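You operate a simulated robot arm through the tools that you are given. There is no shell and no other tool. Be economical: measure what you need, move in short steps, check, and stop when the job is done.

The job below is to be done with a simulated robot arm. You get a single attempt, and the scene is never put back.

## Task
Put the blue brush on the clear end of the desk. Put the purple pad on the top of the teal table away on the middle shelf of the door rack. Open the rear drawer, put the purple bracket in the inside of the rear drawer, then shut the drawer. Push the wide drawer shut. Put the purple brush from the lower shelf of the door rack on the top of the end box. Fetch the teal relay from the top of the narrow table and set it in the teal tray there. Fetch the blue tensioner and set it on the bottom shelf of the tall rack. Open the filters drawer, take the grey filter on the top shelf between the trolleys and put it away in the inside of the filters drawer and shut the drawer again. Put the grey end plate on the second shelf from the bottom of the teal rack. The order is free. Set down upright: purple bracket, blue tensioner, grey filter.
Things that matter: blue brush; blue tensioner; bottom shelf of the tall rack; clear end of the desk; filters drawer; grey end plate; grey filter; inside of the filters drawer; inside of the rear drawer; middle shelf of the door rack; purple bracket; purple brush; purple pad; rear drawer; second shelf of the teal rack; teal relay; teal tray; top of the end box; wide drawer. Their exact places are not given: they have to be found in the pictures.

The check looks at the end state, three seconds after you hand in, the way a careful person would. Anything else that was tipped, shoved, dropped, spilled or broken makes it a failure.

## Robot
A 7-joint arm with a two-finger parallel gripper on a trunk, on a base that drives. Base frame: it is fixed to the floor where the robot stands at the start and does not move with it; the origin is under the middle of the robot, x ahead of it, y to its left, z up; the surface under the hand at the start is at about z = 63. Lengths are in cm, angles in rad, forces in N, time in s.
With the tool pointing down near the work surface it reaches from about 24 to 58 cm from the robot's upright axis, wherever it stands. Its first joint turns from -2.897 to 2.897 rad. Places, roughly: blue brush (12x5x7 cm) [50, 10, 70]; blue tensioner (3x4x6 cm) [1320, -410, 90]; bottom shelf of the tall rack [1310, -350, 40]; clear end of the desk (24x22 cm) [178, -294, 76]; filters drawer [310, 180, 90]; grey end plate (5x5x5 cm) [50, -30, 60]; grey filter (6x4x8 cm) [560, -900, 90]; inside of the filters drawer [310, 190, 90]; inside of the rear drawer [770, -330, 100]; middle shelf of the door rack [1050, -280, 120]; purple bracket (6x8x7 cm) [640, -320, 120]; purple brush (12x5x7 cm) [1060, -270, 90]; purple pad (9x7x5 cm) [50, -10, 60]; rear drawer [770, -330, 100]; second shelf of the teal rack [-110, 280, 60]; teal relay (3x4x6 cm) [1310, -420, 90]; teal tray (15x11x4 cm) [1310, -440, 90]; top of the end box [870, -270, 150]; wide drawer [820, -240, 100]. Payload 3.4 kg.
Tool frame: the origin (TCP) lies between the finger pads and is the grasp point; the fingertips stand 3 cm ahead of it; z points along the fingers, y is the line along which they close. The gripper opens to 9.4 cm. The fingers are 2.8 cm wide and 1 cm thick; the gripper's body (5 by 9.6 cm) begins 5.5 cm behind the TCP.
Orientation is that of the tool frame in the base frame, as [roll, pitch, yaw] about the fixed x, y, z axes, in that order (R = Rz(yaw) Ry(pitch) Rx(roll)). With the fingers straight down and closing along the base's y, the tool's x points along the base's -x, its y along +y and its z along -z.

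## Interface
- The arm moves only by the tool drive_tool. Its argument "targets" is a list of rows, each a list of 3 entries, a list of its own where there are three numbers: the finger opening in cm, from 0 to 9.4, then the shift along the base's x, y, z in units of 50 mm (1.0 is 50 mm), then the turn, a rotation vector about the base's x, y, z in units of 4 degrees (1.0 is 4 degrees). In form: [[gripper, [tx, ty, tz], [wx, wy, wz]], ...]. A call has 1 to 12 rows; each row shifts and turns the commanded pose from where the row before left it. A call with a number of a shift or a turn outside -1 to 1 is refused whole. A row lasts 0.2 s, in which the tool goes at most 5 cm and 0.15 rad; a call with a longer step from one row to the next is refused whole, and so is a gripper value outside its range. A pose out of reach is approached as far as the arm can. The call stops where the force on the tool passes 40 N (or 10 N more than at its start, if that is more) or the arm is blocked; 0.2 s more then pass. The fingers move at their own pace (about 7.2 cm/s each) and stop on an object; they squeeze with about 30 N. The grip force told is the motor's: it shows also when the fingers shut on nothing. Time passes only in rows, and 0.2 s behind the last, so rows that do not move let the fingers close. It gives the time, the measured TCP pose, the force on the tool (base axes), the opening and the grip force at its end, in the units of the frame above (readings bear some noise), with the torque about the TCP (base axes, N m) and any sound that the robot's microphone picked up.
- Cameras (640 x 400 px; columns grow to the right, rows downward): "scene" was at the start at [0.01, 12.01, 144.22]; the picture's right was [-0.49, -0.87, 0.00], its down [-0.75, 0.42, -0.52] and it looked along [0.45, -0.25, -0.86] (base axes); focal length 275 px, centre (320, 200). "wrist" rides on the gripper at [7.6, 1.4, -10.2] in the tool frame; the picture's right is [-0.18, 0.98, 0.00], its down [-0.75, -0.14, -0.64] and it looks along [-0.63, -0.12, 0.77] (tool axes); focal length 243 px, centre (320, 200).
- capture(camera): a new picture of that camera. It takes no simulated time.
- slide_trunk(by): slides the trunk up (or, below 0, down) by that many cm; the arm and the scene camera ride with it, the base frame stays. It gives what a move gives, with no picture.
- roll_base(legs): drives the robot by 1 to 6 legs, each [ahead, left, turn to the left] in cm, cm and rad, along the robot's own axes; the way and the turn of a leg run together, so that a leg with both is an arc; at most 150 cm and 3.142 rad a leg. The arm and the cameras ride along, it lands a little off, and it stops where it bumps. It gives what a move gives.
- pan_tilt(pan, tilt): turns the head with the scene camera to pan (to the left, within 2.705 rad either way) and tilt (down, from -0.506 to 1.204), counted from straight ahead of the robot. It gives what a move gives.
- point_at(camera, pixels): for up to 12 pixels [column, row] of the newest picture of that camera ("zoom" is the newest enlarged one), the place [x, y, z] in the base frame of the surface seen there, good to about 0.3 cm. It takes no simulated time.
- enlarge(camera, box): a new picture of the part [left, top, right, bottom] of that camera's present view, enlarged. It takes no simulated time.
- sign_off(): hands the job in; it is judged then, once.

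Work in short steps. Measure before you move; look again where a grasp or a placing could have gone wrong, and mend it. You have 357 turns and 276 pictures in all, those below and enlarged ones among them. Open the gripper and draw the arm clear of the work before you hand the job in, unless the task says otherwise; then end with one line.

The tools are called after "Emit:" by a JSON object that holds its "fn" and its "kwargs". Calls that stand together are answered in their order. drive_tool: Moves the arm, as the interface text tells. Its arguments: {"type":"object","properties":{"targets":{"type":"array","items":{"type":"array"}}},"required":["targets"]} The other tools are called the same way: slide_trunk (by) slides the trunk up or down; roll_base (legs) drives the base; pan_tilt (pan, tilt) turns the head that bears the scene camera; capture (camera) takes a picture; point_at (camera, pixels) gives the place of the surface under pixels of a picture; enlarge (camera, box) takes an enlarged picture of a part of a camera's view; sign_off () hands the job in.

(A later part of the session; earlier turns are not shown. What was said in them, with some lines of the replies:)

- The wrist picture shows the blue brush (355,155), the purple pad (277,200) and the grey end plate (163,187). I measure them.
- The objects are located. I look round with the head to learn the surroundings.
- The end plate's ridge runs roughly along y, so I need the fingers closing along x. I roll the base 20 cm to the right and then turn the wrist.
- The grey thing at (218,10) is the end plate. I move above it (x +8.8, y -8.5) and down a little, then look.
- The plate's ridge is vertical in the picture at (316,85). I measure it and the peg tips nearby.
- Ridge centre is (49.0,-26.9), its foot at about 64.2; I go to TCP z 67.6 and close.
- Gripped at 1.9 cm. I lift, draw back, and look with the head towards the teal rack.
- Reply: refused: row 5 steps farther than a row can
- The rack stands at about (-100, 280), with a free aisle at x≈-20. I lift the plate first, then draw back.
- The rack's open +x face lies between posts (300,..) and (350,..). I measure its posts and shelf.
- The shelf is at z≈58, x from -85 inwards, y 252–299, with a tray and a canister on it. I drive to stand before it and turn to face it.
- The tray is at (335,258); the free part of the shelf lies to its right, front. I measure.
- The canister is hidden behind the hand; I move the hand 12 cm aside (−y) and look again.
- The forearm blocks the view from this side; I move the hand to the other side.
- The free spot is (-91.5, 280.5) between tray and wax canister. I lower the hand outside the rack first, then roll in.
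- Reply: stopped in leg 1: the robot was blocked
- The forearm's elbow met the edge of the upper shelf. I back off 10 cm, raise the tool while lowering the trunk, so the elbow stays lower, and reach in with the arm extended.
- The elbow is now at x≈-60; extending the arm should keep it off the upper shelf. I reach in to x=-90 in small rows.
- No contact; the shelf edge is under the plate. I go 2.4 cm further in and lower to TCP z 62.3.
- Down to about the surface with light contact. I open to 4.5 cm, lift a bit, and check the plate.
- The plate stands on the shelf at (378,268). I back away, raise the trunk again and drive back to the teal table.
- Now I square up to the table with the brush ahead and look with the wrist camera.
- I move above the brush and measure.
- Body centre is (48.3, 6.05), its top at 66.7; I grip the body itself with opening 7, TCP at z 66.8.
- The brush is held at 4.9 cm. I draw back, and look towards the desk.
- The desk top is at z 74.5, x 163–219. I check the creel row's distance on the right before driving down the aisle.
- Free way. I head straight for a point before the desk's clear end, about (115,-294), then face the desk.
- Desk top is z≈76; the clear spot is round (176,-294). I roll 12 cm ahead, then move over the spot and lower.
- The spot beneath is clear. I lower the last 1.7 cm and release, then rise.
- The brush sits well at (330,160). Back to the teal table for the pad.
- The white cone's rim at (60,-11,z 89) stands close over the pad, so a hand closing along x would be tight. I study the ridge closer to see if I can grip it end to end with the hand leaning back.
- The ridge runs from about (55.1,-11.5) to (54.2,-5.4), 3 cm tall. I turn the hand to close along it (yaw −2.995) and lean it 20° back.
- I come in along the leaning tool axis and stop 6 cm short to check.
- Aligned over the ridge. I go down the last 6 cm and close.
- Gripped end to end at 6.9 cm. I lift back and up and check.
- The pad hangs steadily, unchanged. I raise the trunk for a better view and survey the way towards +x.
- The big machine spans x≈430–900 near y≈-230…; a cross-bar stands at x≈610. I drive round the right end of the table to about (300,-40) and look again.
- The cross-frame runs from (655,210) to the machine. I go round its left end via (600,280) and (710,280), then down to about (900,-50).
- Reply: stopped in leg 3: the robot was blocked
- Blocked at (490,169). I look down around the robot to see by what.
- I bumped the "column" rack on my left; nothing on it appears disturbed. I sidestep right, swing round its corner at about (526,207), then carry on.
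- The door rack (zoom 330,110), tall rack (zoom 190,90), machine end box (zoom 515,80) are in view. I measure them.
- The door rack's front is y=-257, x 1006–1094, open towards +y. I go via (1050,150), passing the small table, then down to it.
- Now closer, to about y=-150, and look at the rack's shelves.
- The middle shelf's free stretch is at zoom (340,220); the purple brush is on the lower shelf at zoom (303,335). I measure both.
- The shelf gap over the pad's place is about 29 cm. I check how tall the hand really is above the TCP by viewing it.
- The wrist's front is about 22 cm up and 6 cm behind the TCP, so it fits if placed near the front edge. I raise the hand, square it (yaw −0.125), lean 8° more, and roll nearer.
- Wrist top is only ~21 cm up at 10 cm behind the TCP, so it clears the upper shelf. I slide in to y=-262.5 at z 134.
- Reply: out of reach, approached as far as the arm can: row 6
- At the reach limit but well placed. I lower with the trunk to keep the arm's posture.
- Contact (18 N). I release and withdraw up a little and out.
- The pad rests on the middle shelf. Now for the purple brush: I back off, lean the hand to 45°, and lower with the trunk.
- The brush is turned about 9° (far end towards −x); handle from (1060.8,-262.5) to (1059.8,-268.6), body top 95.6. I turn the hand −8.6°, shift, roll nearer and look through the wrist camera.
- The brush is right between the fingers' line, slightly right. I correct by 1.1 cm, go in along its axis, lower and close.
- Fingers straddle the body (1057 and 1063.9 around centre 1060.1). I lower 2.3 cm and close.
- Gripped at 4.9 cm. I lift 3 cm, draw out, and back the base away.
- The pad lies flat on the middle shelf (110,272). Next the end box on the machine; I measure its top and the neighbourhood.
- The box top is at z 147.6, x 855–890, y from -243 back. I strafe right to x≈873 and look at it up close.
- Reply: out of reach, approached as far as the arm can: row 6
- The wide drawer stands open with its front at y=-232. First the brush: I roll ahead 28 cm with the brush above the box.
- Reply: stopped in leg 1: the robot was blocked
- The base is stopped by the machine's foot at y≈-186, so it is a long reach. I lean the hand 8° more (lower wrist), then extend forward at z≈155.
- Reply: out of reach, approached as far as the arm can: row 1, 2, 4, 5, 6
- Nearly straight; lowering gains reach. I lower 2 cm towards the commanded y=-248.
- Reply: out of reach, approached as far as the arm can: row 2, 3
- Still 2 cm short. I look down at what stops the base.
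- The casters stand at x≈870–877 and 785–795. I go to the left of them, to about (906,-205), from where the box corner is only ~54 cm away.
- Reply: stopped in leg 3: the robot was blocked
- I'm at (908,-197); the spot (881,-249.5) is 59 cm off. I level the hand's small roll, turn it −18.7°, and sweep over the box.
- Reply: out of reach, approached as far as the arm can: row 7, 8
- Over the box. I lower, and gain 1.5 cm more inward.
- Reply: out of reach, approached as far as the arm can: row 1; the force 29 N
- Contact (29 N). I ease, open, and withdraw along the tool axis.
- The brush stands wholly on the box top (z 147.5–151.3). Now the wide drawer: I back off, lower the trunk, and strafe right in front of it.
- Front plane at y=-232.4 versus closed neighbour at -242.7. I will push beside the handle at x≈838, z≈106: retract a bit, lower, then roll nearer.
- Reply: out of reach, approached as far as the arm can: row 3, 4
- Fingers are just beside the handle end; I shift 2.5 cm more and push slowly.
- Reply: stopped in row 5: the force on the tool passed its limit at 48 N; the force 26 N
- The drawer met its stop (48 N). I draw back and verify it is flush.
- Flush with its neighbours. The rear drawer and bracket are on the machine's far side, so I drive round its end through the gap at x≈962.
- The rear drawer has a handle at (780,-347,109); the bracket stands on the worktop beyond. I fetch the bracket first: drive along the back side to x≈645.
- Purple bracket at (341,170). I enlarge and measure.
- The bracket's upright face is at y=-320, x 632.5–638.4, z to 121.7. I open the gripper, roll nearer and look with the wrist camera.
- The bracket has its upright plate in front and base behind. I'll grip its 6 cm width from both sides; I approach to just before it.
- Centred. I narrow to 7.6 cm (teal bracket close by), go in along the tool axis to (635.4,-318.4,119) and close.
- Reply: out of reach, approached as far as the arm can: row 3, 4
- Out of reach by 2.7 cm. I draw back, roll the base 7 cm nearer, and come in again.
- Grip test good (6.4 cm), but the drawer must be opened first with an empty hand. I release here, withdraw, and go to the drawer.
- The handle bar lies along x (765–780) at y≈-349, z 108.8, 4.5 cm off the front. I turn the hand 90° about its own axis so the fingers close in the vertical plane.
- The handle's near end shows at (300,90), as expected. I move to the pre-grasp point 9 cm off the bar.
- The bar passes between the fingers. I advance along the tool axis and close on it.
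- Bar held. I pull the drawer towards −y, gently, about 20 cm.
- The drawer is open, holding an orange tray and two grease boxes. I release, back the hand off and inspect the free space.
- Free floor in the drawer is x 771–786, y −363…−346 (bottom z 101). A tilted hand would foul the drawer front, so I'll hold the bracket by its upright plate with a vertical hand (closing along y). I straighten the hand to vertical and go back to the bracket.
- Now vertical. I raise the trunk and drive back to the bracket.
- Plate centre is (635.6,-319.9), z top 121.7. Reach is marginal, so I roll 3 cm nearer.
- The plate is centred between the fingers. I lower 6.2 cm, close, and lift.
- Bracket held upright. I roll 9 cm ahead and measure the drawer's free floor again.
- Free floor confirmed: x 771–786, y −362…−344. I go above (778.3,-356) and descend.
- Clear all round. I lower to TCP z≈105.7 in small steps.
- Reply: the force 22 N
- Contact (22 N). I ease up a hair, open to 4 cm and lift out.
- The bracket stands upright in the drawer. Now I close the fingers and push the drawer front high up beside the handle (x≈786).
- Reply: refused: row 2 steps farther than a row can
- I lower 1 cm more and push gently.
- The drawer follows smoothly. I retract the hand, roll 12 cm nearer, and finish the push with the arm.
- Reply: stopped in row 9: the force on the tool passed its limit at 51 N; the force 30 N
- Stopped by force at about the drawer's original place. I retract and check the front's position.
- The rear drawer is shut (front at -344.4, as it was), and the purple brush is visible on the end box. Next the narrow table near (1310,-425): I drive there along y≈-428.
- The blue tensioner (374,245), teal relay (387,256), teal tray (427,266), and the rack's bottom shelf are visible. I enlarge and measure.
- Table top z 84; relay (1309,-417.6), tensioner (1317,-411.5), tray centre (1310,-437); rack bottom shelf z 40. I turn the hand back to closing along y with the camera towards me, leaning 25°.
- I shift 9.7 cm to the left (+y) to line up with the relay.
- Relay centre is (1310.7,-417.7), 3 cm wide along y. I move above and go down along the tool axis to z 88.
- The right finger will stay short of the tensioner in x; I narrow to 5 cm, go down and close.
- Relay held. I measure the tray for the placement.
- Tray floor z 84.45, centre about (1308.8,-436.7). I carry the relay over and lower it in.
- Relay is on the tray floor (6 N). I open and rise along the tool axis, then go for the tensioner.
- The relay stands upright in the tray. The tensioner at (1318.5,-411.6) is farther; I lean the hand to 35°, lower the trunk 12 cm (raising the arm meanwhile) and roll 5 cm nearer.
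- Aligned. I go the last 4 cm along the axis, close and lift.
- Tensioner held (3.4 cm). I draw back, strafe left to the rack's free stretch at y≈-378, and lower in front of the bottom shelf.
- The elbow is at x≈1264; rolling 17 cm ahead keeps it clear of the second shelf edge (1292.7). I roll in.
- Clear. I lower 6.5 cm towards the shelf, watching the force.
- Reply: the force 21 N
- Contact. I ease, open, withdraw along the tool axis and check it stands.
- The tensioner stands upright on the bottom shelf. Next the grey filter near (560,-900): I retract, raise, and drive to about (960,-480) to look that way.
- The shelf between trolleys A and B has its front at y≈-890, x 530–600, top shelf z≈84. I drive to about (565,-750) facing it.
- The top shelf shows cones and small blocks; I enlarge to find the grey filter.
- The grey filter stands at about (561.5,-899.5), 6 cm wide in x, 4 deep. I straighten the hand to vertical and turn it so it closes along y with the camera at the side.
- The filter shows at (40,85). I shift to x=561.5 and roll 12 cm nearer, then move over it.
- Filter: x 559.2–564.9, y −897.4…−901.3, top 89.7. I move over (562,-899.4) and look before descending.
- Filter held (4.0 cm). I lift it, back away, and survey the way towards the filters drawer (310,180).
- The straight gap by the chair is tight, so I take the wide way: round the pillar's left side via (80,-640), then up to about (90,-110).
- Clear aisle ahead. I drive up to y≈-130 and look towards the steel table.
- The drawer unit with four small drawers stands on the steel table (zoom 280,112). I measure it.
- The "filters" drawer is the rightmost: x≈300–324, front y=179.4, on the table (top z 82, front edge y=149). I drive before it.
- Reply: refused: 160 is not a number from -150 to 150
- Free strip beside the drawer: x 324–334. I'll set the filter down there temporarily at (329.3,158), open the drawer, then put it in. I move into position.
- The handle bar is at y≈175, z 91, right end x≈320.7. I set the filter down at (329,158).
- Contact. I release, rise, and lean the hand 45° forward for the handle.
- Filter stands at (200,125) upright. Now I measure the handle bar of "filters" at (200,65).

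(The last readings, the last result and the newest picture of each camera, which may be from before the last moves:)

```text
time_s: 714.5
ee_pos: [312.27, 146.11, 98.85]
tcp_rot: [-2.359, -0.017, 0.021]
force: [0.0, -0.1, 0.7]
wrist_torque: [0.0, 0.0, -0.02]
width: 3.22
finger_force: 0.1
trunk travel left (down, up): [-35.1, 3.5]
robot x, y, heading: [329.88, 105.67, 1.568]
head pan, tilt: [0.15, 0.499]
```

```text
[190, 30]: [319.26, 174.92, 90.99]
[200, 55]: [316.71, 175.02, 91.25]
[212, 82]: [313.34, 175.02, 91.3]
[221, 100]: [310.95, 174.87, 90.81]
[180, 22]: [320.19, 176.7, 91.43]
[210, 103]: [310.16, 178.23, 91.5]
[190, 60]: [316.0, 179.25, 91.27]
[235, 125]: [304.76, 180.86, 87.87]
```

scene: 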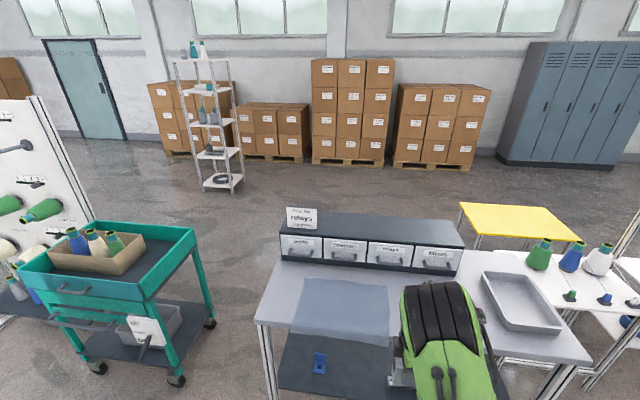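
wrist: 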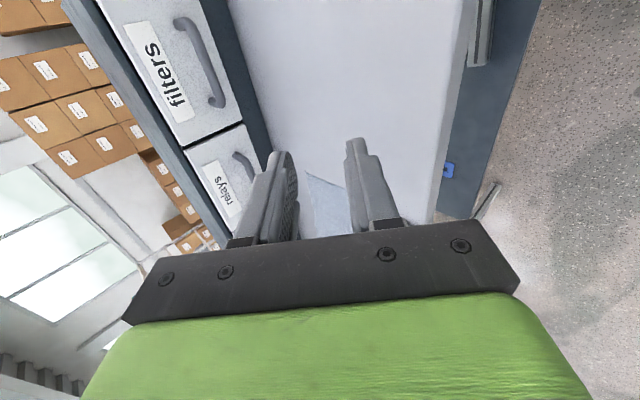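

The bar's centre is x=315, y≈175.2, z≈91. I raise the arm while lowering the trunk 12 cm and shift the base left 15, ahead 5.

Emit:
{"fn": "drive_tool", "kwargs": {"targets": [[2.8, [0, -0.2, 0.9], [0, 0, 0]], [2.8, [0, -0.2, 0.9], [0, 0, 0]], [2.8, [0, -0.2, 0.8], [0, 0, 0]]]}}

Emit:
{"fn": "slide_trunk", "kwargs": {"by": -12}}

Emit:
{"fn": "roll_base", "kwargs": {"legs": [[0, 14, 0], [5, 0, 0]]}}

```text
time_s: 715.3
ee_pos: [312.47, 143.15, 111.78]
tcp_rot: [-2.361, -0.018, 0.023]
force: [-0.7, 0.0, 0.4]
wrist_torque: [0.0, 0.01, 0.05]
width: 2.8
finger_force: 0.0
trunk travel left (down, up): [-35.1, 3.5]
robot x, y, heading: [330.19, 105.52, 1.566]
head pan, tilt: [0.15, 0.499]
```

```text
time_s: 716.8
ee_pos: [312.31, 143.22, 99.7]
tcp_rot: [-2.362, -0.018, 0.021]
force: [-0.5, 0.4, -0.4]
wrist_torque: [-0.01, -0.02, 0.0]
width: 2.8
finger_force: 0.1
trunk travel left (down, up): [-23.1, 15.5]
robot x, y, heading: [330.21, 105.35, 1.57]
head pan, tilt: [0.15, 0.499]
```

```text
time_s: 718.6
ee_pos: [298.31, 148.34, 99.49]
tcp_rot: [-2.364, -0.018, 0.021]
force: [-0.1, 0.8, -0.2]
wrist_torque: [0.0, -0.01, 0.03]
width: 2.8
finger_force: 0.0
trunk travel left (down, up): [-23.1, 15.5]
robot x, y, heading: [316.13, 110.53, 1.574]
head pan, tilt: [0.15, 0.499]
```

Emit:
{"fn": "drive_tool", "kwargs": {"targets": [[2.8, [0.56, 0.65, -0.04], [0, 0, 0]], [2.8, [0.56, 0.65, -0.04], [0, 0, 0]], [2.8, [0.56, 0.65, -0.04], [0, 0, 0]], [2.8, [0.56, 0.65, -0.04], [0, 0, 0]], [2.8, [0.56, 0.65, -0.04], [0, 0, 0]], [2.8, [0.54, 0.6, -0.06], [0, 0, 0]]]}}

Emit:
{"fn": "capture", "kwargs": {"camera": "wrist"}}

Emit:
{"fn": "point_at", "kwargs": {"camera": "wrist", "pixels": [[300, 30], [310, 60], [315, 90], [318, 120], [290, 100], [320, 130]]}}

```text
time_s: 720.0
ee_pos: [315.06, 167.42, 98.39]
tcp_rot: [-2.361, -0.016, 0.022]
force: [-0.1, 0.3, -0.1]
wrist_torque: [-0.04, 0.01, -0.01]
width: 2.8
finger_force: 0.1
trunk travel left (down, up): [-23.1, 15.5]
robot x, y, heading: [316.65, 110.41, 1.571]
head pan, tilt: [0.15, 0.499]
```

```text
98 pictures are left
```

wrist: 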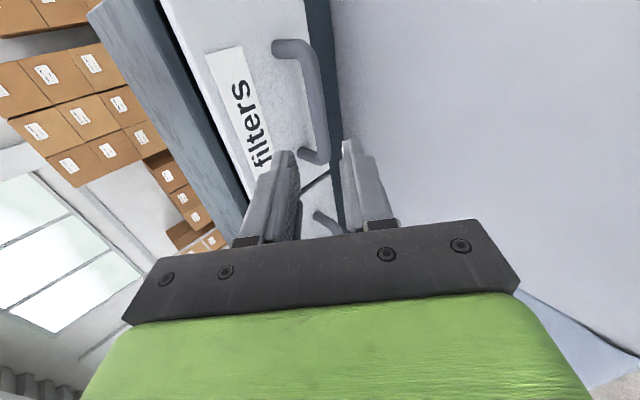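

```text
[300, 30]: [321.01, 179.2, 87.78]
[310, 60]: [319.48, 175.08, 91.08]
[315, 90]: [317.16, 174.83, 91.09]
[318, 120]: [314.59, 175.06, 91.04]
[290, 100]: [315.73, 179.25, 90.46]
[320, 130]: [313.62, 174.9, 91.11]
```

Emit:
{"fn": "drive_tool", "kwargs": {"targets": [[2.8, [0, 0.5, -0.5], [0, 0, 0]], [2.8, [0, 0.5, -0.5], [0, 0, 0]], [2.8, [0, 0.52, -0.48], [0, 0, 0]], [0, [0, 0, 0], [0, 0, 0]], [0, [0, 0, 0], [0, 0, 0]], [0, [0, 0, 0], [0, 0, 0]]]}}

Emit:
{"fn": "capture", "kwargs": {"camera": "wrist"}}

```text
time_s: 721.4
ee_pos: [314.97, 175.0, 91.15]
tcp_rot: [-2.36, -0.015, 0.019]
force: [-0.9, -0.2, 4.8]
wrist_torque: [0.01, 1.03, -0.83]
width: 1.4
finger_force: 45.4
trunk travel left (down, up): [-23.1, 15.5]
robot x, y, heading: [316.3, 110.56, 1.57]
head pan, tilt: [0.15, 0.499]
```

```text
97 pictures are left
```

wrist: 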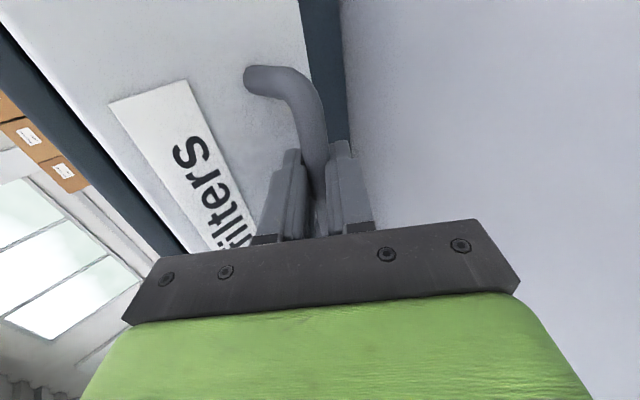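

The bar is held. I pull gently 14 cm.

Emit:
{"fn": "drive_tool", "kwargs": {"targets": [[0, [0, -0.2, 0], [0, 0, 0]], [0, [0, -0.3, 0], [0, 0, 0]], [0, [0, -0.3, 0], [0, 0, 0]], [0, [0, -0.3, 0], [0, 0, 0]], [0, [0, -0.3, 0], [0, 0, 0]], [0, [0, -0.3, 0], [0, 0, 0]], [0, [0, -0.3, 0], [0, 0, 0]], [0, [0, -0.3, 0], [0, 0, 0]], [0, [0, -0.3, 0], [0, 0, 0]], [0, [0, -0.2, 0], [0, 0, 0]]]}}

Emit:
{"fn": "capture", "kwargs": {"camera": "scene"}}

```text
time_s: 723.6
ee_pos: [314.88, 160.83, 91.16]
tcp_rot: [-2.355, -0.018, 0.02]
force: [-3.5, -0.3, 33.3]
wrist_torque: [0.1, 0.72, -0.75]
width: 1.39
finger_force: 45.3
trunk travel left (down, up): [-23.1, 15.5]
robot x, y, heading: [316.08, 110.27, 1.573]
head pan, tilt: [0.15, 0.499]
```

```text
96 pictures are left
```

scene: 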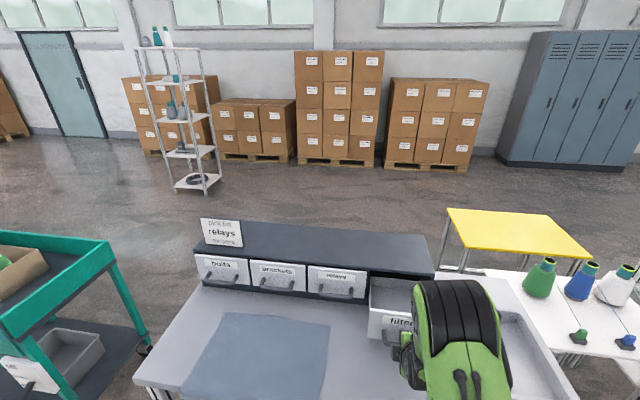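

The drawer is open. I release and back the hand off, then view inside.

Emit:
{"fn": "drive_tool", "kwargs": {"targets": [[2.8, [0, 0, 0], [0, 0, 0]], [2.8, [0, 0, 0], [0, 0, 0]], [2.8, [0, -0.3, 0.3], [0, 0, 0]], [2.8, [0, -0.45, 0.45], [0, 0, 0]], [2.8, [0, -0.6, 0.6], [0, 0, 0]], [2.8, [0, -0.2, 0.9], [0, 0, 0]]]}}

Emit:
{"fn": "capture", "kwargs": {"camera": "wrist"}}

Emit:
{"fn": "capture", "kwargs": {"camera": "scene"}}

```text
time_s: 725.0
ee_pos: [315.06, 153.08, 102.32]
tcp_rot: [-2.361, -0.019, 0.022]
force: [0.3, -1.1, 0.6]
wrist_torque: [0.02, 0.01, -0.03]
width: 2.79
finger_force: 0.1
trunk travel left (down, up): [-23.1, 15.5]
robot x, y, heading: [316.5, 110.74, 1.569]
head pan, tilt: [0.15, 0.499]
```

```text
95 pictures are left
```

wrist: 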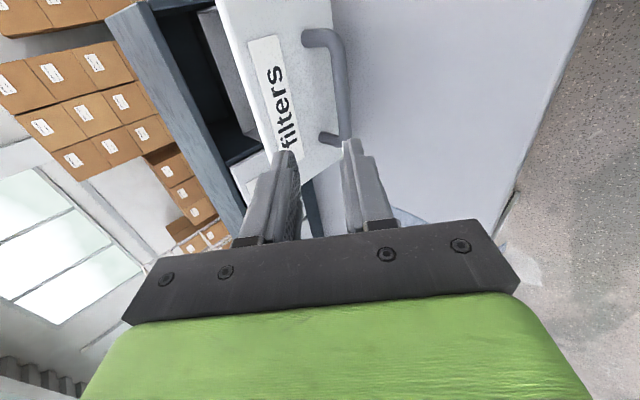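

```text
94 pictures are left
```

scene: 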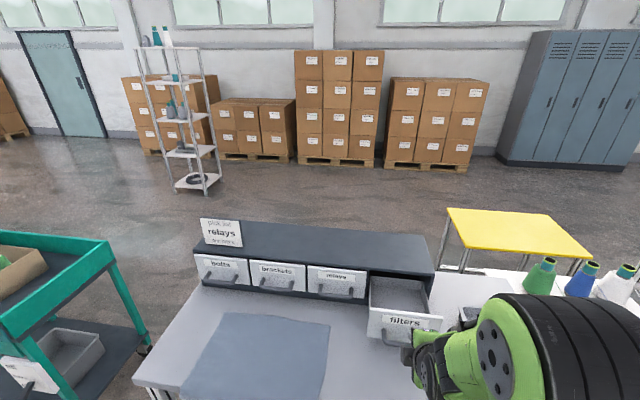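

Emit:
{"fn": "enlarge", "kwargs": {"camera": "scene", "box": [350, 250, 480, 350]}}

Emit:
{"fn": "point_at", "kwargs": {"camera": "zoom", "pixels": [[120, 290], [250, 300], [210, 200], [150, 190], [390, 200], [120, 130], [230, 320], [330, 310], [240, 260], [380, 130], [230, 120]]}}

```text
4.00 times, centred on (415, 300) of scene
```

zoom: 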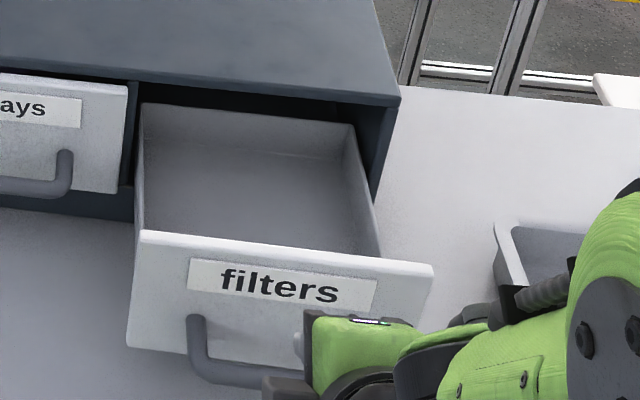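

```text
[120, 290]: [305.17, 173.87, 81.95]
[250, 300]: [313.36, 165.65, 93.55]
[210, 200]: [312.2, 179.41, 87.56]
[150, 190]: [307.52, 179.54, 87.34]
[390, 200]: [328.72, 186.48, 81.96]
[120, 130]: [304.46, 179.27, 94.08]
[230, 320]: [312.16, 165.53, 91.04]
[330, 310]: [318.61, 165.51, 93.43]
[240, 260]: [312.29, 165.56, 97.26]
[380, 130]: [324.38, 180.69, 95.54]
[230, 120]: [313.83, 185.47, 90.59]
```

Drawer interior: floor z 87.5, x 306.5–322, y 167–185, front top 97.3. I straighten the hand to vertical and fetch the filter from (329.2,157.9).

Emit:
{"fn": "drive_tool", "kwargs": {"targets": [[7, [0, -0.4, 0.6], [-1, 0, 0]], [7, [0, -0.2, 0.6], [-1, 0, 0]], [7, [0, 0, 0], [-1, 0, 0]], [7, [0, 0, 0], [-1, 0, 0]], [7, [0, 0, 0], [-1, 0, 0]], [7, [0, 0, 0], [-1, 0, 0]], [7, [0, 0, 0], [-1, 0, 0]], [7, [0, 0, 0], [-1, 0, 0]], [7, [0, 0, 0], [-1, 0, 0]], [7, [0, 0, 0], [-1, 0, 0]], [7, [0, 0, 0], [-1, 0, 0]]]}}

Emit:
{"fn": "drive_tool", "kwargs": {"targets": [[7, [0.7, 0.3, 0], [0, 0, 0]], [7, [0.7, 0.3, 0], [0, 0, 0]], [7, [0.7, 0.4, 0], [0, 0, 0]], [7, [0.7, 0.4, 0], [0, 0, 0]]]}}

Emit:
{"fn": "capture", "kwargs": {"camera": "wrist"}}

```text
time_s: 727.4
ee_pos: [315.08, 150.26, 108.17]
tcp_rot: [-3.13, 0.002, 0.026]
force: [0.0, 0.2, 0.5]
wrist_torque: [0.01, 0.01, -0.01]
width: 6.99
finger_force: 0.1
trunk travel left (down, up): [-23.1, 15.5]
robot x, y, heading: [316.18, 110.14, 1.57]
head pan, tilt: [0.15, 0.499]
```

```text
time_s: 728.4
ee_pos: [329.16, 157.27, 108.19]
tcp_rot: [-3.128, 0.004, 0.029]
force: [-0.2, 0.5, 0.2]
wrist_torque: [0.0, -0.02, 0.01]
width: 7.01
finger_force: 0.0
trunk travel left (down, up): [-23.1, 15.5]
robot x, y, heading: [316.83, 110.53, 1.565]
head pan, tilt: [0.15, 0.499]
```

```text
92 pictures are left
```

wrist: 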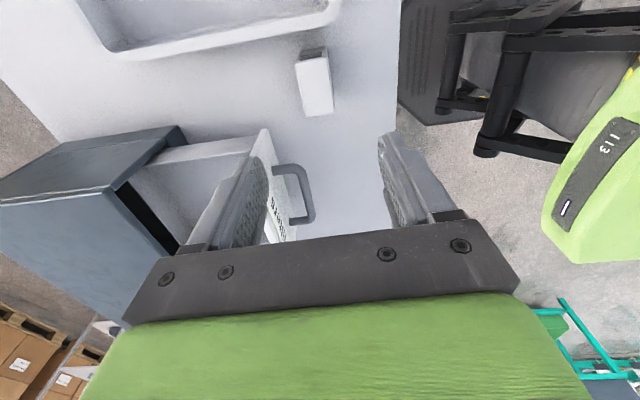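

Emit:
{"fn": "drive_tool", "kwargs": {"targets": [[7, [0, 0.12, -0.8], [0, 0, 0]], [7, [0, 0, -0.8], [0, 0, 0]], [7, [0, 0, -0.8], [0, 0, 0]], [7, [0, 0, -0.8], [0, 0, 0]], [7, [0, 0, -0.6], [0, 0, 0]], [7, [0, 0, -0.34], [0, 0, 0]], [0, [0, 0, 0], [0, 0, 0]], [0, [0, 0, 0], [0, 0, 0]], [0, [0, 0, 0], [0, 0, 0]]]}}

Emit:
{"fn": "drive_tool", "kwargs": {"targets": [[0, [0, 0, 0.5], [0, 0, 0]], [0, [0, 0, 0.8], [0, 0, 0]], [0, [0, 0, 0.8], [0, 0, 0]], [0, [0, 0, 0.8], [0, 0, 0]], [0, [0, 0, 0.8], [0, 0, 0]]]}}

Emit:
{"fn": "capture", "kwargs": {"camera": "wrist"}}

```text
time_s: 730.4
ee_pos: [329.06, 157.8, 87.67]
tcp_rot: [-3.13, 0.002, 0.026]
force: [-0.4, -0.2, 0.5]
wrist_torque: [0.0, 0.04, -0.03]
width: 3.97
finger_force: 30.0
trunk travel left (down, up): [-23.1, 15.5]
robot x, y, heading: [316.16, 110.64, 1.569]
head pan, tilt: [0.15, 0.499]
```

```text
time_s: 731.6
ee_pos: [328.79, 157.64, 106.1]
tcp_rot: [-3.129, 0.0, 0.027]
force: [0.0, 1.0, -1.6]
wrist_torque: [0.02, 0.0, -0.02]
width: 3.99
finger_force: 29.9
trunk travel left (down, up): [-23.1, 15.5]
robot x, y, heading: [316.51, 110.6, 1.57]
head pan, tilt: [0.15, 0.499]
```

```text
91 pictures are left
```

wrist: 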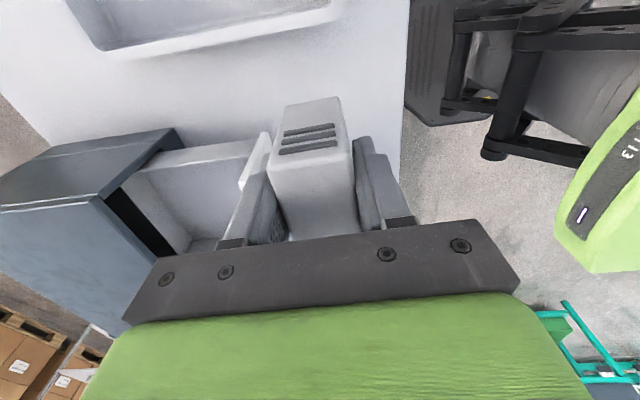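

Filter held. I roll 4 cm nearer and carry it over the drawer.

Emit:
{"fn": "roll_base", "kwargs": {"legs": [[4, 0, 0]]}}

Emit:
{"fn": "drive_tool", "kwargs": {"targets": [[0, [-0.6, 0.4, 0], [0, 0, 0]], [0, [-0.6, 0.4, 0], [0, 0, 0]], [0, [-0.6, 0.5, 0], [0, 0, 0]], [0, [-0.6, 0.5, -0.1], [0, 0, 0]], [0, [-0.5, 0.3, -0.2], [0, 0, 0]]]}}

Emit:
{"fn": "capture", "kwargs": {"camera": "wrist"}}

Emit:
{"fn": "capture", "kwargs": {"camera": "scene"}}

```text
time_s: 732.5
ee_pos: [328.84, 161.96, 106.05]
tcp_rot: [-3.131, 0.003, 0.027]
force: [-1.0, 0.5, -1.4]
wrist_torque: [-0.06, 0.01, 0.02]
width: 3.99
finger_force: 29.8
trunk travel left (down, up): [-23.1, 15.5]
robot x, y, heading: [316.06, 114.9, 1.574]
head pan, tilt: [0.15, 0.499]
```

```text
time_s: 733.7
ee_pos: [314.38, 172.21, 104.35]
tcp_rot: [-3.132, 0.002, 0.026]
force: [-0.3, 0.8, -0.9]
wrist_torque: [-0.01, -0.01, -0.01]
width: 3.97
finger_force: 30.3
trunk travel left (down, up): [-23.1, 15.5]
robot x, y, heading: [316.06, 114.36, 1.573]
head pan, tilt: [0.15, 0.499]
```

```text
90 pictures are left
```

wrist: 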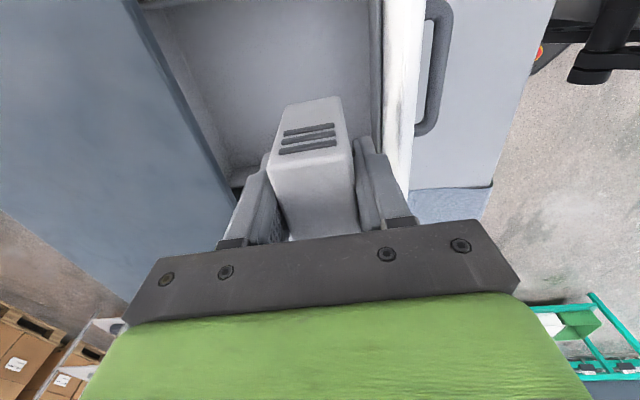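

```text
89 pictures are left
```

scene: 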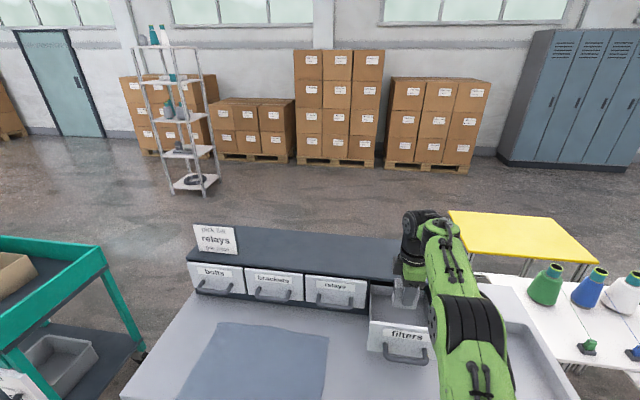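

Emit:
{"fn": "point_at", "kwargs": {"camera": "wrist", "pixels": [[270, 60], [370, 60], [395, 60], [200, 60], [240, 140], [235, 175], [180, 60], [360, 90]]}}

```text
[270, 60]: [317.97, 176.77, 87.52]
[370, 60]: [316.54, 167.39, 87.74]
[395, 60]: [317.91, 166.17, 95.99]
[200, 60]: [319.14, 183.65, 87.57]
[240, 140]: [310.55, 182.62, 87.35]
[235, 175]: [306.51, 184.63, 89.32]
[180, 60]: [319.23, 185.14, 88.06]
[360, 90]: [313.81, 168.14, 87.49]
```

Interior floor z 87.5, y 167–184. I lower to TCP z≈93.3.

Emit:
{"fn": "drive_tool", "kwargs": {"targets": [[0, [0, 0, -0.6], [0, 0, 0]], [0, [0, 0, -0.6], [0, 0, 0]], [0, [0, 0, -0.5], [0, 0, 0]], [0, [0, 0, -0.4], [0, 0, 0]], [0, [0, 0, -0.1], [0, 0, 0]], [0, [0, 0, -0.04], [0, 0, 0]]]}}

```text
time_s: 735.1
ee_pos: [314.35, 172.33, 93.23]
tcp_rot: [-3.13, 0.003, 0.028]
force: [-0.2, 0.1, -0.8]
wrist_torque: [0.0, 0.0, 0.01]
width: 3.98
finger_force: 29.7
trunk travel left (down, up): [-23.1, 15.5]
robot x, y, heading: [316.56, 114.35, 1.568]
head pan, tilt: [0.15, 0.499]
```

Emit:
{"fn": "drive_tool", "kwargs": {"targets": [[0, [0, 0, -0.04], [0, 0, 0]], [0, [0, 0, -0.04], [0, 0, 0]]]}}

```text
time_s: 735.7
ee_pos: [314.41, 172.31, 93.0]
tcp_rot: [-3.129, 0.001, 0.027]
force: [0.2, 0.6, -0.6]
wrist_torque: [-0.03, -0.01, -0.01]
width: 3.99
finger_force: 29.9
trunk travel left (down, up): [-23.1, 15.5]
robot x, y, heading: [315.91, 114.3, 1.569]
head pan, tilt: [0.15, 0.499]
```

Emit:
{"fn": "drive_tool", "kwargs": {"targets": [[0, [0, 0, -0.04], [0, 0, 0]], [0, [0, 0, -0.04], [0, 0, 0]]]}}

```text
time_s: 736.3
ee_pos: [314.29, 172.25, 92.97]
tcp_rot: [-3.123, 0.001, 0.026]
force: [1.4, -0.3, 24.3]
wrist_torque: [-0.48, 0.05, 0.01]
width: 4.0
finger_force: 30.5
trunk travel left (down, up): [-23.1, 15.5]
robot x, y, heading: [316.18, 114.54, 1.566]
head pan, tilt: [0.15, 0.499]
```

Contact. I ease, open to 5.4 cm, and lift out, then back off.

Emit:
{"fn": "drive_tool", "kwargs": {"targets": [[0, [0, 0, 0.05], [0, 0, 0]], [5.4, [0, 0, 0], [0, 0, 0]], [5.4, [0, 0, 0], [0, 0, 0]], [5.4, [0, 0, 0.4], [0, 0, 0]], [5.4, [0, 0, 0.8], [0, 0, 0]], [5.4, [0, 0, 0.8], [0, 0, 0]], [5.4, [0, -0.5, 0.3], [0, 0, 0]], [5.4, [0, -0.9, 0], [0, 0, 0]]]}}

Emit:
{"fn": "capture", "kwargs": {"camera": "wrist"}}

```text
time_s: 738.1
ee_pos: [314.38, 165.51, 104.49]
tcp_rot: [-3.125, 0.001, 0.026]
force: [0.5, -0.4, -0.7]
wrist_torque: [0.06, 0.01, 0.02]
width: 5.41
finger_force: 0.0
trunk travel left (down, up): [-23.1, 15.5]
robot x, y, heading: [316.25, 114.31, 1.573]
head pan, tilt: [0.15, 0.499]
```

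```text
88 pictures are left
```

wrist: 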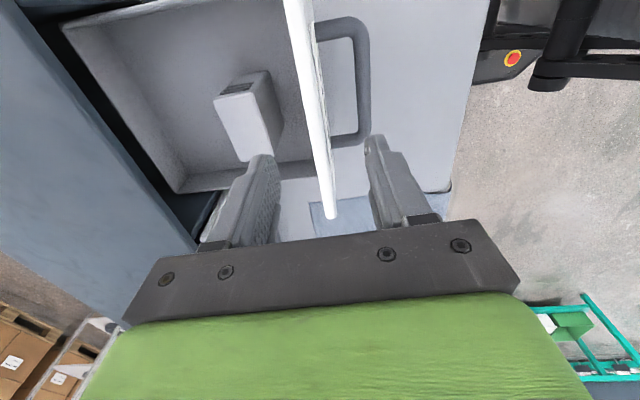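

The filter stands upright in the drawer. To push it shut I need reach, so I back off, lean the hand 45° forward with closed fingers.

Emit:
{"fn": "drive_tool", "kwargs": {"targets": [[0, [0, -0.9, 0.2], [1, 0, 0]], [0, [0, -0.9, 0], [1, 0, 0]], [0, [0, -0.5, 0], [1, 0, 0]], [0, [0, 0, 0], [1, 0, 0]], [0, [0, 0, 0], [1, 0, 0]], [0, [0, 0, 0], [1, 0, 0]], [0, [0, 0, 0], [1, 0, 0]], [0, [0, 0, 0], [1, 0, 0]], [0, [0, 0, 0], [1, 0, 0]], [0, [0, 0, 0], [1, 0, 0]], [0, [0, 0, 0], [1, 0, 0]]]}}

Emit:
{"fn": "drive_tool", "kwargs": {"targets": [[0, [0, 0, -0.7], [0, 0, 0]], [0, [0, 0, -0.7], [0, 0, 0]], [0, [0, 0, -0.6], [0, 0, 0]]]}}

Emit:
{"fn": "capture", "kwargs": {"camera": "wrist"}}

```text
time_s: 740.5
ee_pos: [314.39, 153.77, 105.39]
tcp_rot: [-2.362, -0.018, 0.021]
force: [0.5, 0.3, 0.8]
wrist_torque: [0.0, 0.03, 0.02]
width: 0.0
finger_force: 30.2
trunk travel left (down, up): [-23.1, 15.5]
robot x, y, heading: [315.88, 114.43, 1.57]
head pan, tilt: [0.15, 0.499]
```

```text
time_s: 741.3
ee_pos: [314.28, 154.9, 95.28]
tcp_rot: [-2.365, -0.018, 0.022]
force: [1.5, 0.8, -0.6]
wrist_torque: [0.0, 0.01, -0.01]
width: 0.0
finger_force: 30.4
out of reach, approached as far as the arm can: row 1, 2
trunk travel left (down, up): [-23.1, 15.5]
robot x, y, heading: [316.31, 114.29, 1.571]
head pan, tilt: [0.15, 0.499]
```

```text
87 pictures are left
```

wrist: 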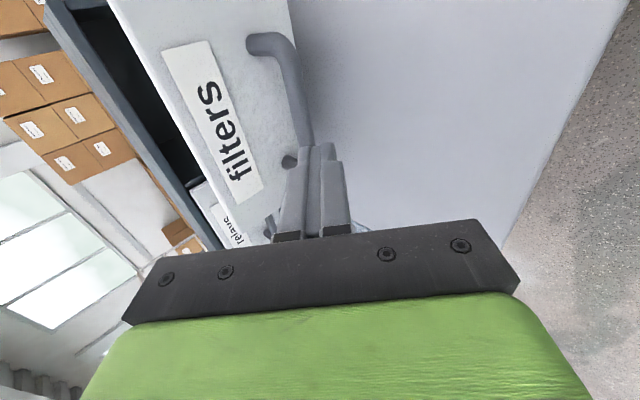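

I push slowly forward at z≈95, above the bar.

Emit:
{"fn": "drive_tool", "kwargs": {"targets": [[0, [0, 0.4, 0.05], [0, 0, 0]], [0, [0, 0.4, 0], [0, 0, 0]], [0, [0, 0.3, 0], [0, 0, 0]], [0, [0, 0.2, 0], [0, 0, 0]], [0, [0, 0.2, 0], [0, 0, 0]], [0, [0, 0.2, 0], [0, 0, 0]], [0, [0, 0.2, 0], [0, 0, 0]], [0, [0, 0.2, 0], [0, 0, 0]], [0, [0, 0.2, 0], [0, 0, 0]], [0, [0, 0.2, 0], [0, 0, 0]], [0, [0, 0.2, 0], [0, 0, 0]], [0, [0, 0.2, 0], [0, 0, 0]]]}}

Emit:
{"fn": "capture", "kwargs": {"camera": "scene"}}

```text
time_s: 743.9
ee_pos: [314.27, 169.39, 95.63]
tcp_rot: [-2.363, -0.018, 0.021]
force: [0.5, 0.9, 0.8]
wrist_torque: [-0.01, -0.01, 0.0]
width: 0.0
finger_force: 30.3
trunk travel left (down, up): [-23.1, 15.5]
robot x, y, heading: [316.44, 114.64, 1.572]
head pan, tilt: [0.15, 0.499]
```

```text
86 pictures are left
```

scene: 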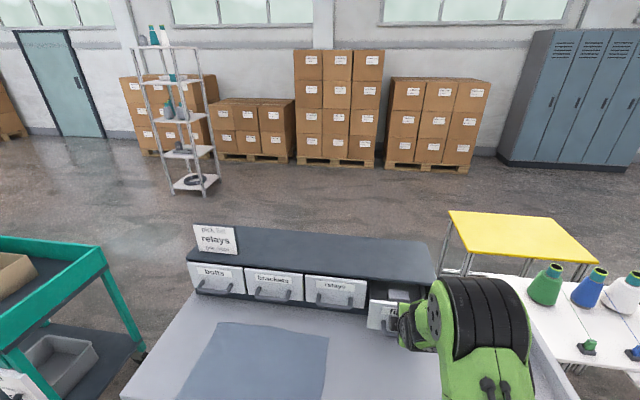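

The drawer slides freely, filter still upright and passing under the lip. I continue.

Emit:
{"fn": "drive_tool", "kwargs": {"targets": [[0, [0, 0.2, 0], [0, 0, 0]], [0, [0, 0.2, 0], [0, 0, 0]], [0, [0, 0.2, 0], [0, 0, 0]], [0, [0, 0.2, 0], [0, 0, 0]], [0, [0, 0.2, 0], [0, 0, 0]], [0, [0, 0.2, 0], [0, 0, 0]], [0, [0, 0.2, 0], [0, 0, 0]], [0, [0, 0.15, 0], [0, 0, 0]], [0, [0, 0.15, 0], [0, 0, 0]]]}}

```text
time_s: 745.9
ee_pos: [314.26, 176.48, 95.85]
tcp_rot: [-2.372, -0.016, 0.019]
force: [-0.1, -27.7, 17.2]
wrist_torque: [0.05, -0.18, -0.27]
width: 0.02
finger_force: 29.9
trunk travel left (down, up): [-23.1, 15.5]
robot x, y, heading: [315.94, 114.32, 1.573]
head pan, tilt: [0.15, 0.499]
stopped in row 9: the force on the tool passed its limit at 45 N (the readings are from after the stop); the commanded pose is now the measured one
```

The drawer met its stop at the expected place. I retract and verify.

Emit:
{"fn": "drive_tool", "kwargs": {"targets": [[0, [0, -0.4, 0.1], [0, 0, 0]], [0, [0, -0.8, 0.3], [0, 0, 0]], [0, [0, -0.9, 0.3], [0, 0, 0]], [0, [0, -0.9, 0.3], [0, 0, 0]]]}}

Emit:
{"fn": "roll_base", "kwargs": {"legs": [[-25, 0, 0]]}}

Emit:
{"fn": "drive_tool", "kwargs": {"targets": [[0, [0.8, 0, 0], [0, 0, 0]], [0, [0.8, 0, 0], [0, 0, 0]], [0, [0.8, 0, 0], [0, 0, 0]], [0, [0.8, 0, 0], [0, 0, 0]]]}}

Emit:
{"fn": "capture", "kwargs": {"camera": "scene"}}

Emit:
{"fn": "enlarge", "kwargs": {"camera": "scene", "box": [200, 200, 480, 340]}}

```text
time_s: 746.9
ee_pos: [314.13, 161.99, 100.67]
tcp_rot: [-2.376, -0.017, 0.02]
force: [0.6, 0.4, 0.4]
wrist_torque: [0.03, 0.03, 0.01]
width: 0.02
finger_force: 30.2
trunk travel left (down, up): [-23.1, 15.5]
robot x, y, heading: [316.21, 115.09, 1.574]
head pan, tilt: [0.15, 0.499]
```

```text
time_s: 748.7
ee_pos: [314.09, 137.16, 100.4]
tcp_rot: [-2.377, -0.017, 0.018]
force: [-0.7, -0.1, 0.2]
wrist_torque: [0.03, 0.03, -0.03]
width: 0.0
finger_force: 29.7
trunk travel left (down, up): [-23.1, 15.5]
robot x, y, heading: [316.25, 89.5, 1.569]
head pan, tilt: [0.15, 0.499]
```

```text
time_s: 749.7
ee_pos: [330.32, 137.47, 100.48]
tcp_rot: [-2.378, -0.017, 0.02]
force: [-0.2, 0.7, 0.5]
wrist_torque: [-0.01, 0.03, 0.01]
width: 0.01
finger_force: 30.4
trunk travel left (down, up): [-23.1, 15.5]
robot x, y, heading: [315.83, 89.42, 1.569]
head pan, tilt: [0.15, 0.499]
```

```text
85 pictures are left
```

scene: 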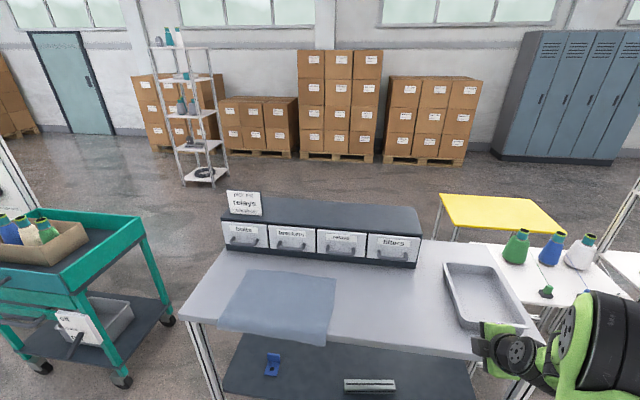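

```text
2.29 times, centred on (340, 270) of scene
```

zoom: 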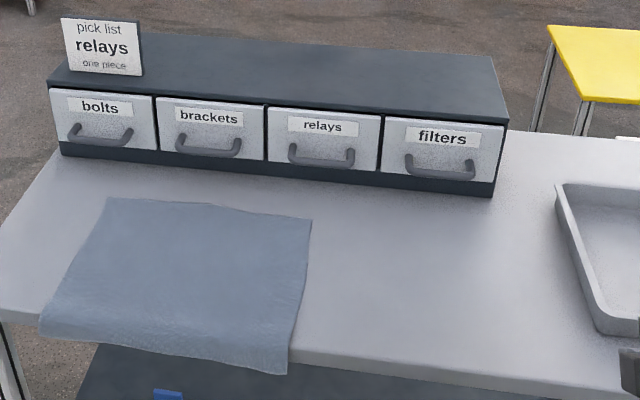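

The filters drawer is shut flush. I open the gripper, draw the arm clear, and back off.

Emit:
{"fn": "drive_tool", "kwargs": {"targets": [[9, [0, -0.5, 0.5], [0, 0, 0]], [9, [0, 0, 0.5], [0, 0, 0]], [9, [0, 0, 0], [0, 0, 0]], [9, [0, 0, 0], [0, 0, 0]]]}}

Emit:
{"fn": "roll_base", "kwargs": {"legs": [[-30, 0, 0]]}}

Emit:
{"fn": "pan_tilt", "kwargs": {"pan": -0.9, "tilt": 0.3}}

Emit:
{"fn": "enlarge", "kwargs": {"camera": "scene", "box": [80, 60, 560, 360]}}

```text
time_s: 750.7
ee_pos: [330.25, 134.76, 105.48]
tcp_rot: [-2.377, -0.018, 0.018]
force: [-0.6, 0.3, 0.5]
wrist_torque: [0.0, -0.01, 0.0]
width: 9.0
finger_force: 0.0
trunk travel left (down, up): [-23.1, 15.5]
robot x, y, heading: [316.35, 89.46, 1.567]
head pan, tilt: [0.15, 0.499]
```

```text
time_s: 752.7
ee_pos: [330.02, 104.76, 105.53]
tcp_rot: [-2.374, -0.019, 0.022]
force: [-0.8, 0.9, 0.4]
wrist_torque: [0.02, -0.02, -0.01]
width: 9.01
finger_force: 0.0
trunk travel left (down, up): [-23.1, 15.5]
robot x, y, heading: [316.09, 59.4, 1.571]
head pan, tilt: [0.15, 0.499]
```

```text
time_s: 754.0
ee_pos: [329.95, 104.67, 105.38]
tcp_rot: [-2.377, -0.016, 0.021]
force: [-1.2, 0.3, 0.6]
wrist_torque: [-0.01, 0.04, 0.01]
width: 8.98
finger_force: 0.0
trunk travel left (down, up): [-23.1, 15.5]
robot x, y, heading: [316.03, 60.0, 1.571]
head pan, tilt: [-0.901, 0.3]
```

```text
1.33 times, centred on (320, 210) of scene
```

zoom: 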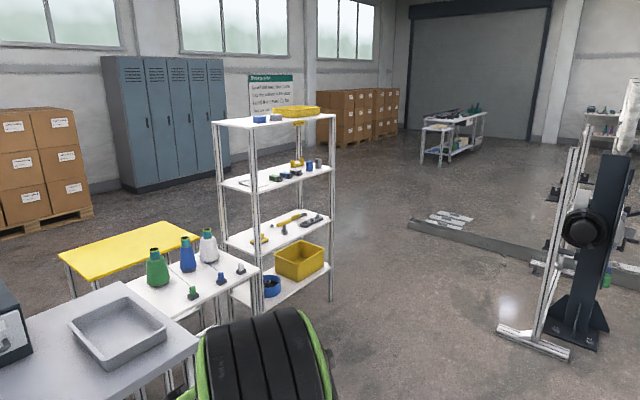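

The bumped rack is in order. I take one last long look towards the teal rack to confirm the end plate.

Emit:
{"fn": "pan_tilt", "kwargs": {"pan": 1.07, "tilt": 0.25}}

Emit:
{"fn": "enlarge", "kwargs": {"camera": "scene", "box": [270, 120, 370, 190]}}

```text
time_s: 756.0
ee_pos: [330.01, 104.87, 105.45]
tcp_rot: [-2.378, -0.017, 0.02]
force: [0.5, -0.8, 0.7]
wrist_torque: [-0.03, -0.02, 0.0]
width: 9.0
finger_force: 0.1
trunk travel left (down, up): [-23.1, 15.5]
robot x, y, heading: [316.14, 59.45, 1.569]
head pan, tilt: [1.07, 0.25]
```

```text
5.71 times, centred on (320, 155) of scene
```

zoom: 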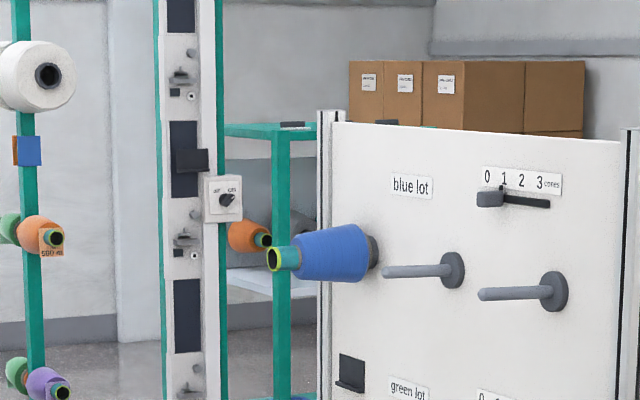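

The view is blocked by the peg board, but the plate was seen standing on its shelf after I let go. I hand the job in.

Emit:
{"fn": "sign_off", "kwargs": {}}

```text
The job is handed in.
```

I carried out all nine parts of the job and handed it in. I couldn't recheck the grey end plate on the teal rack at the end; it was in place when I let go of it.
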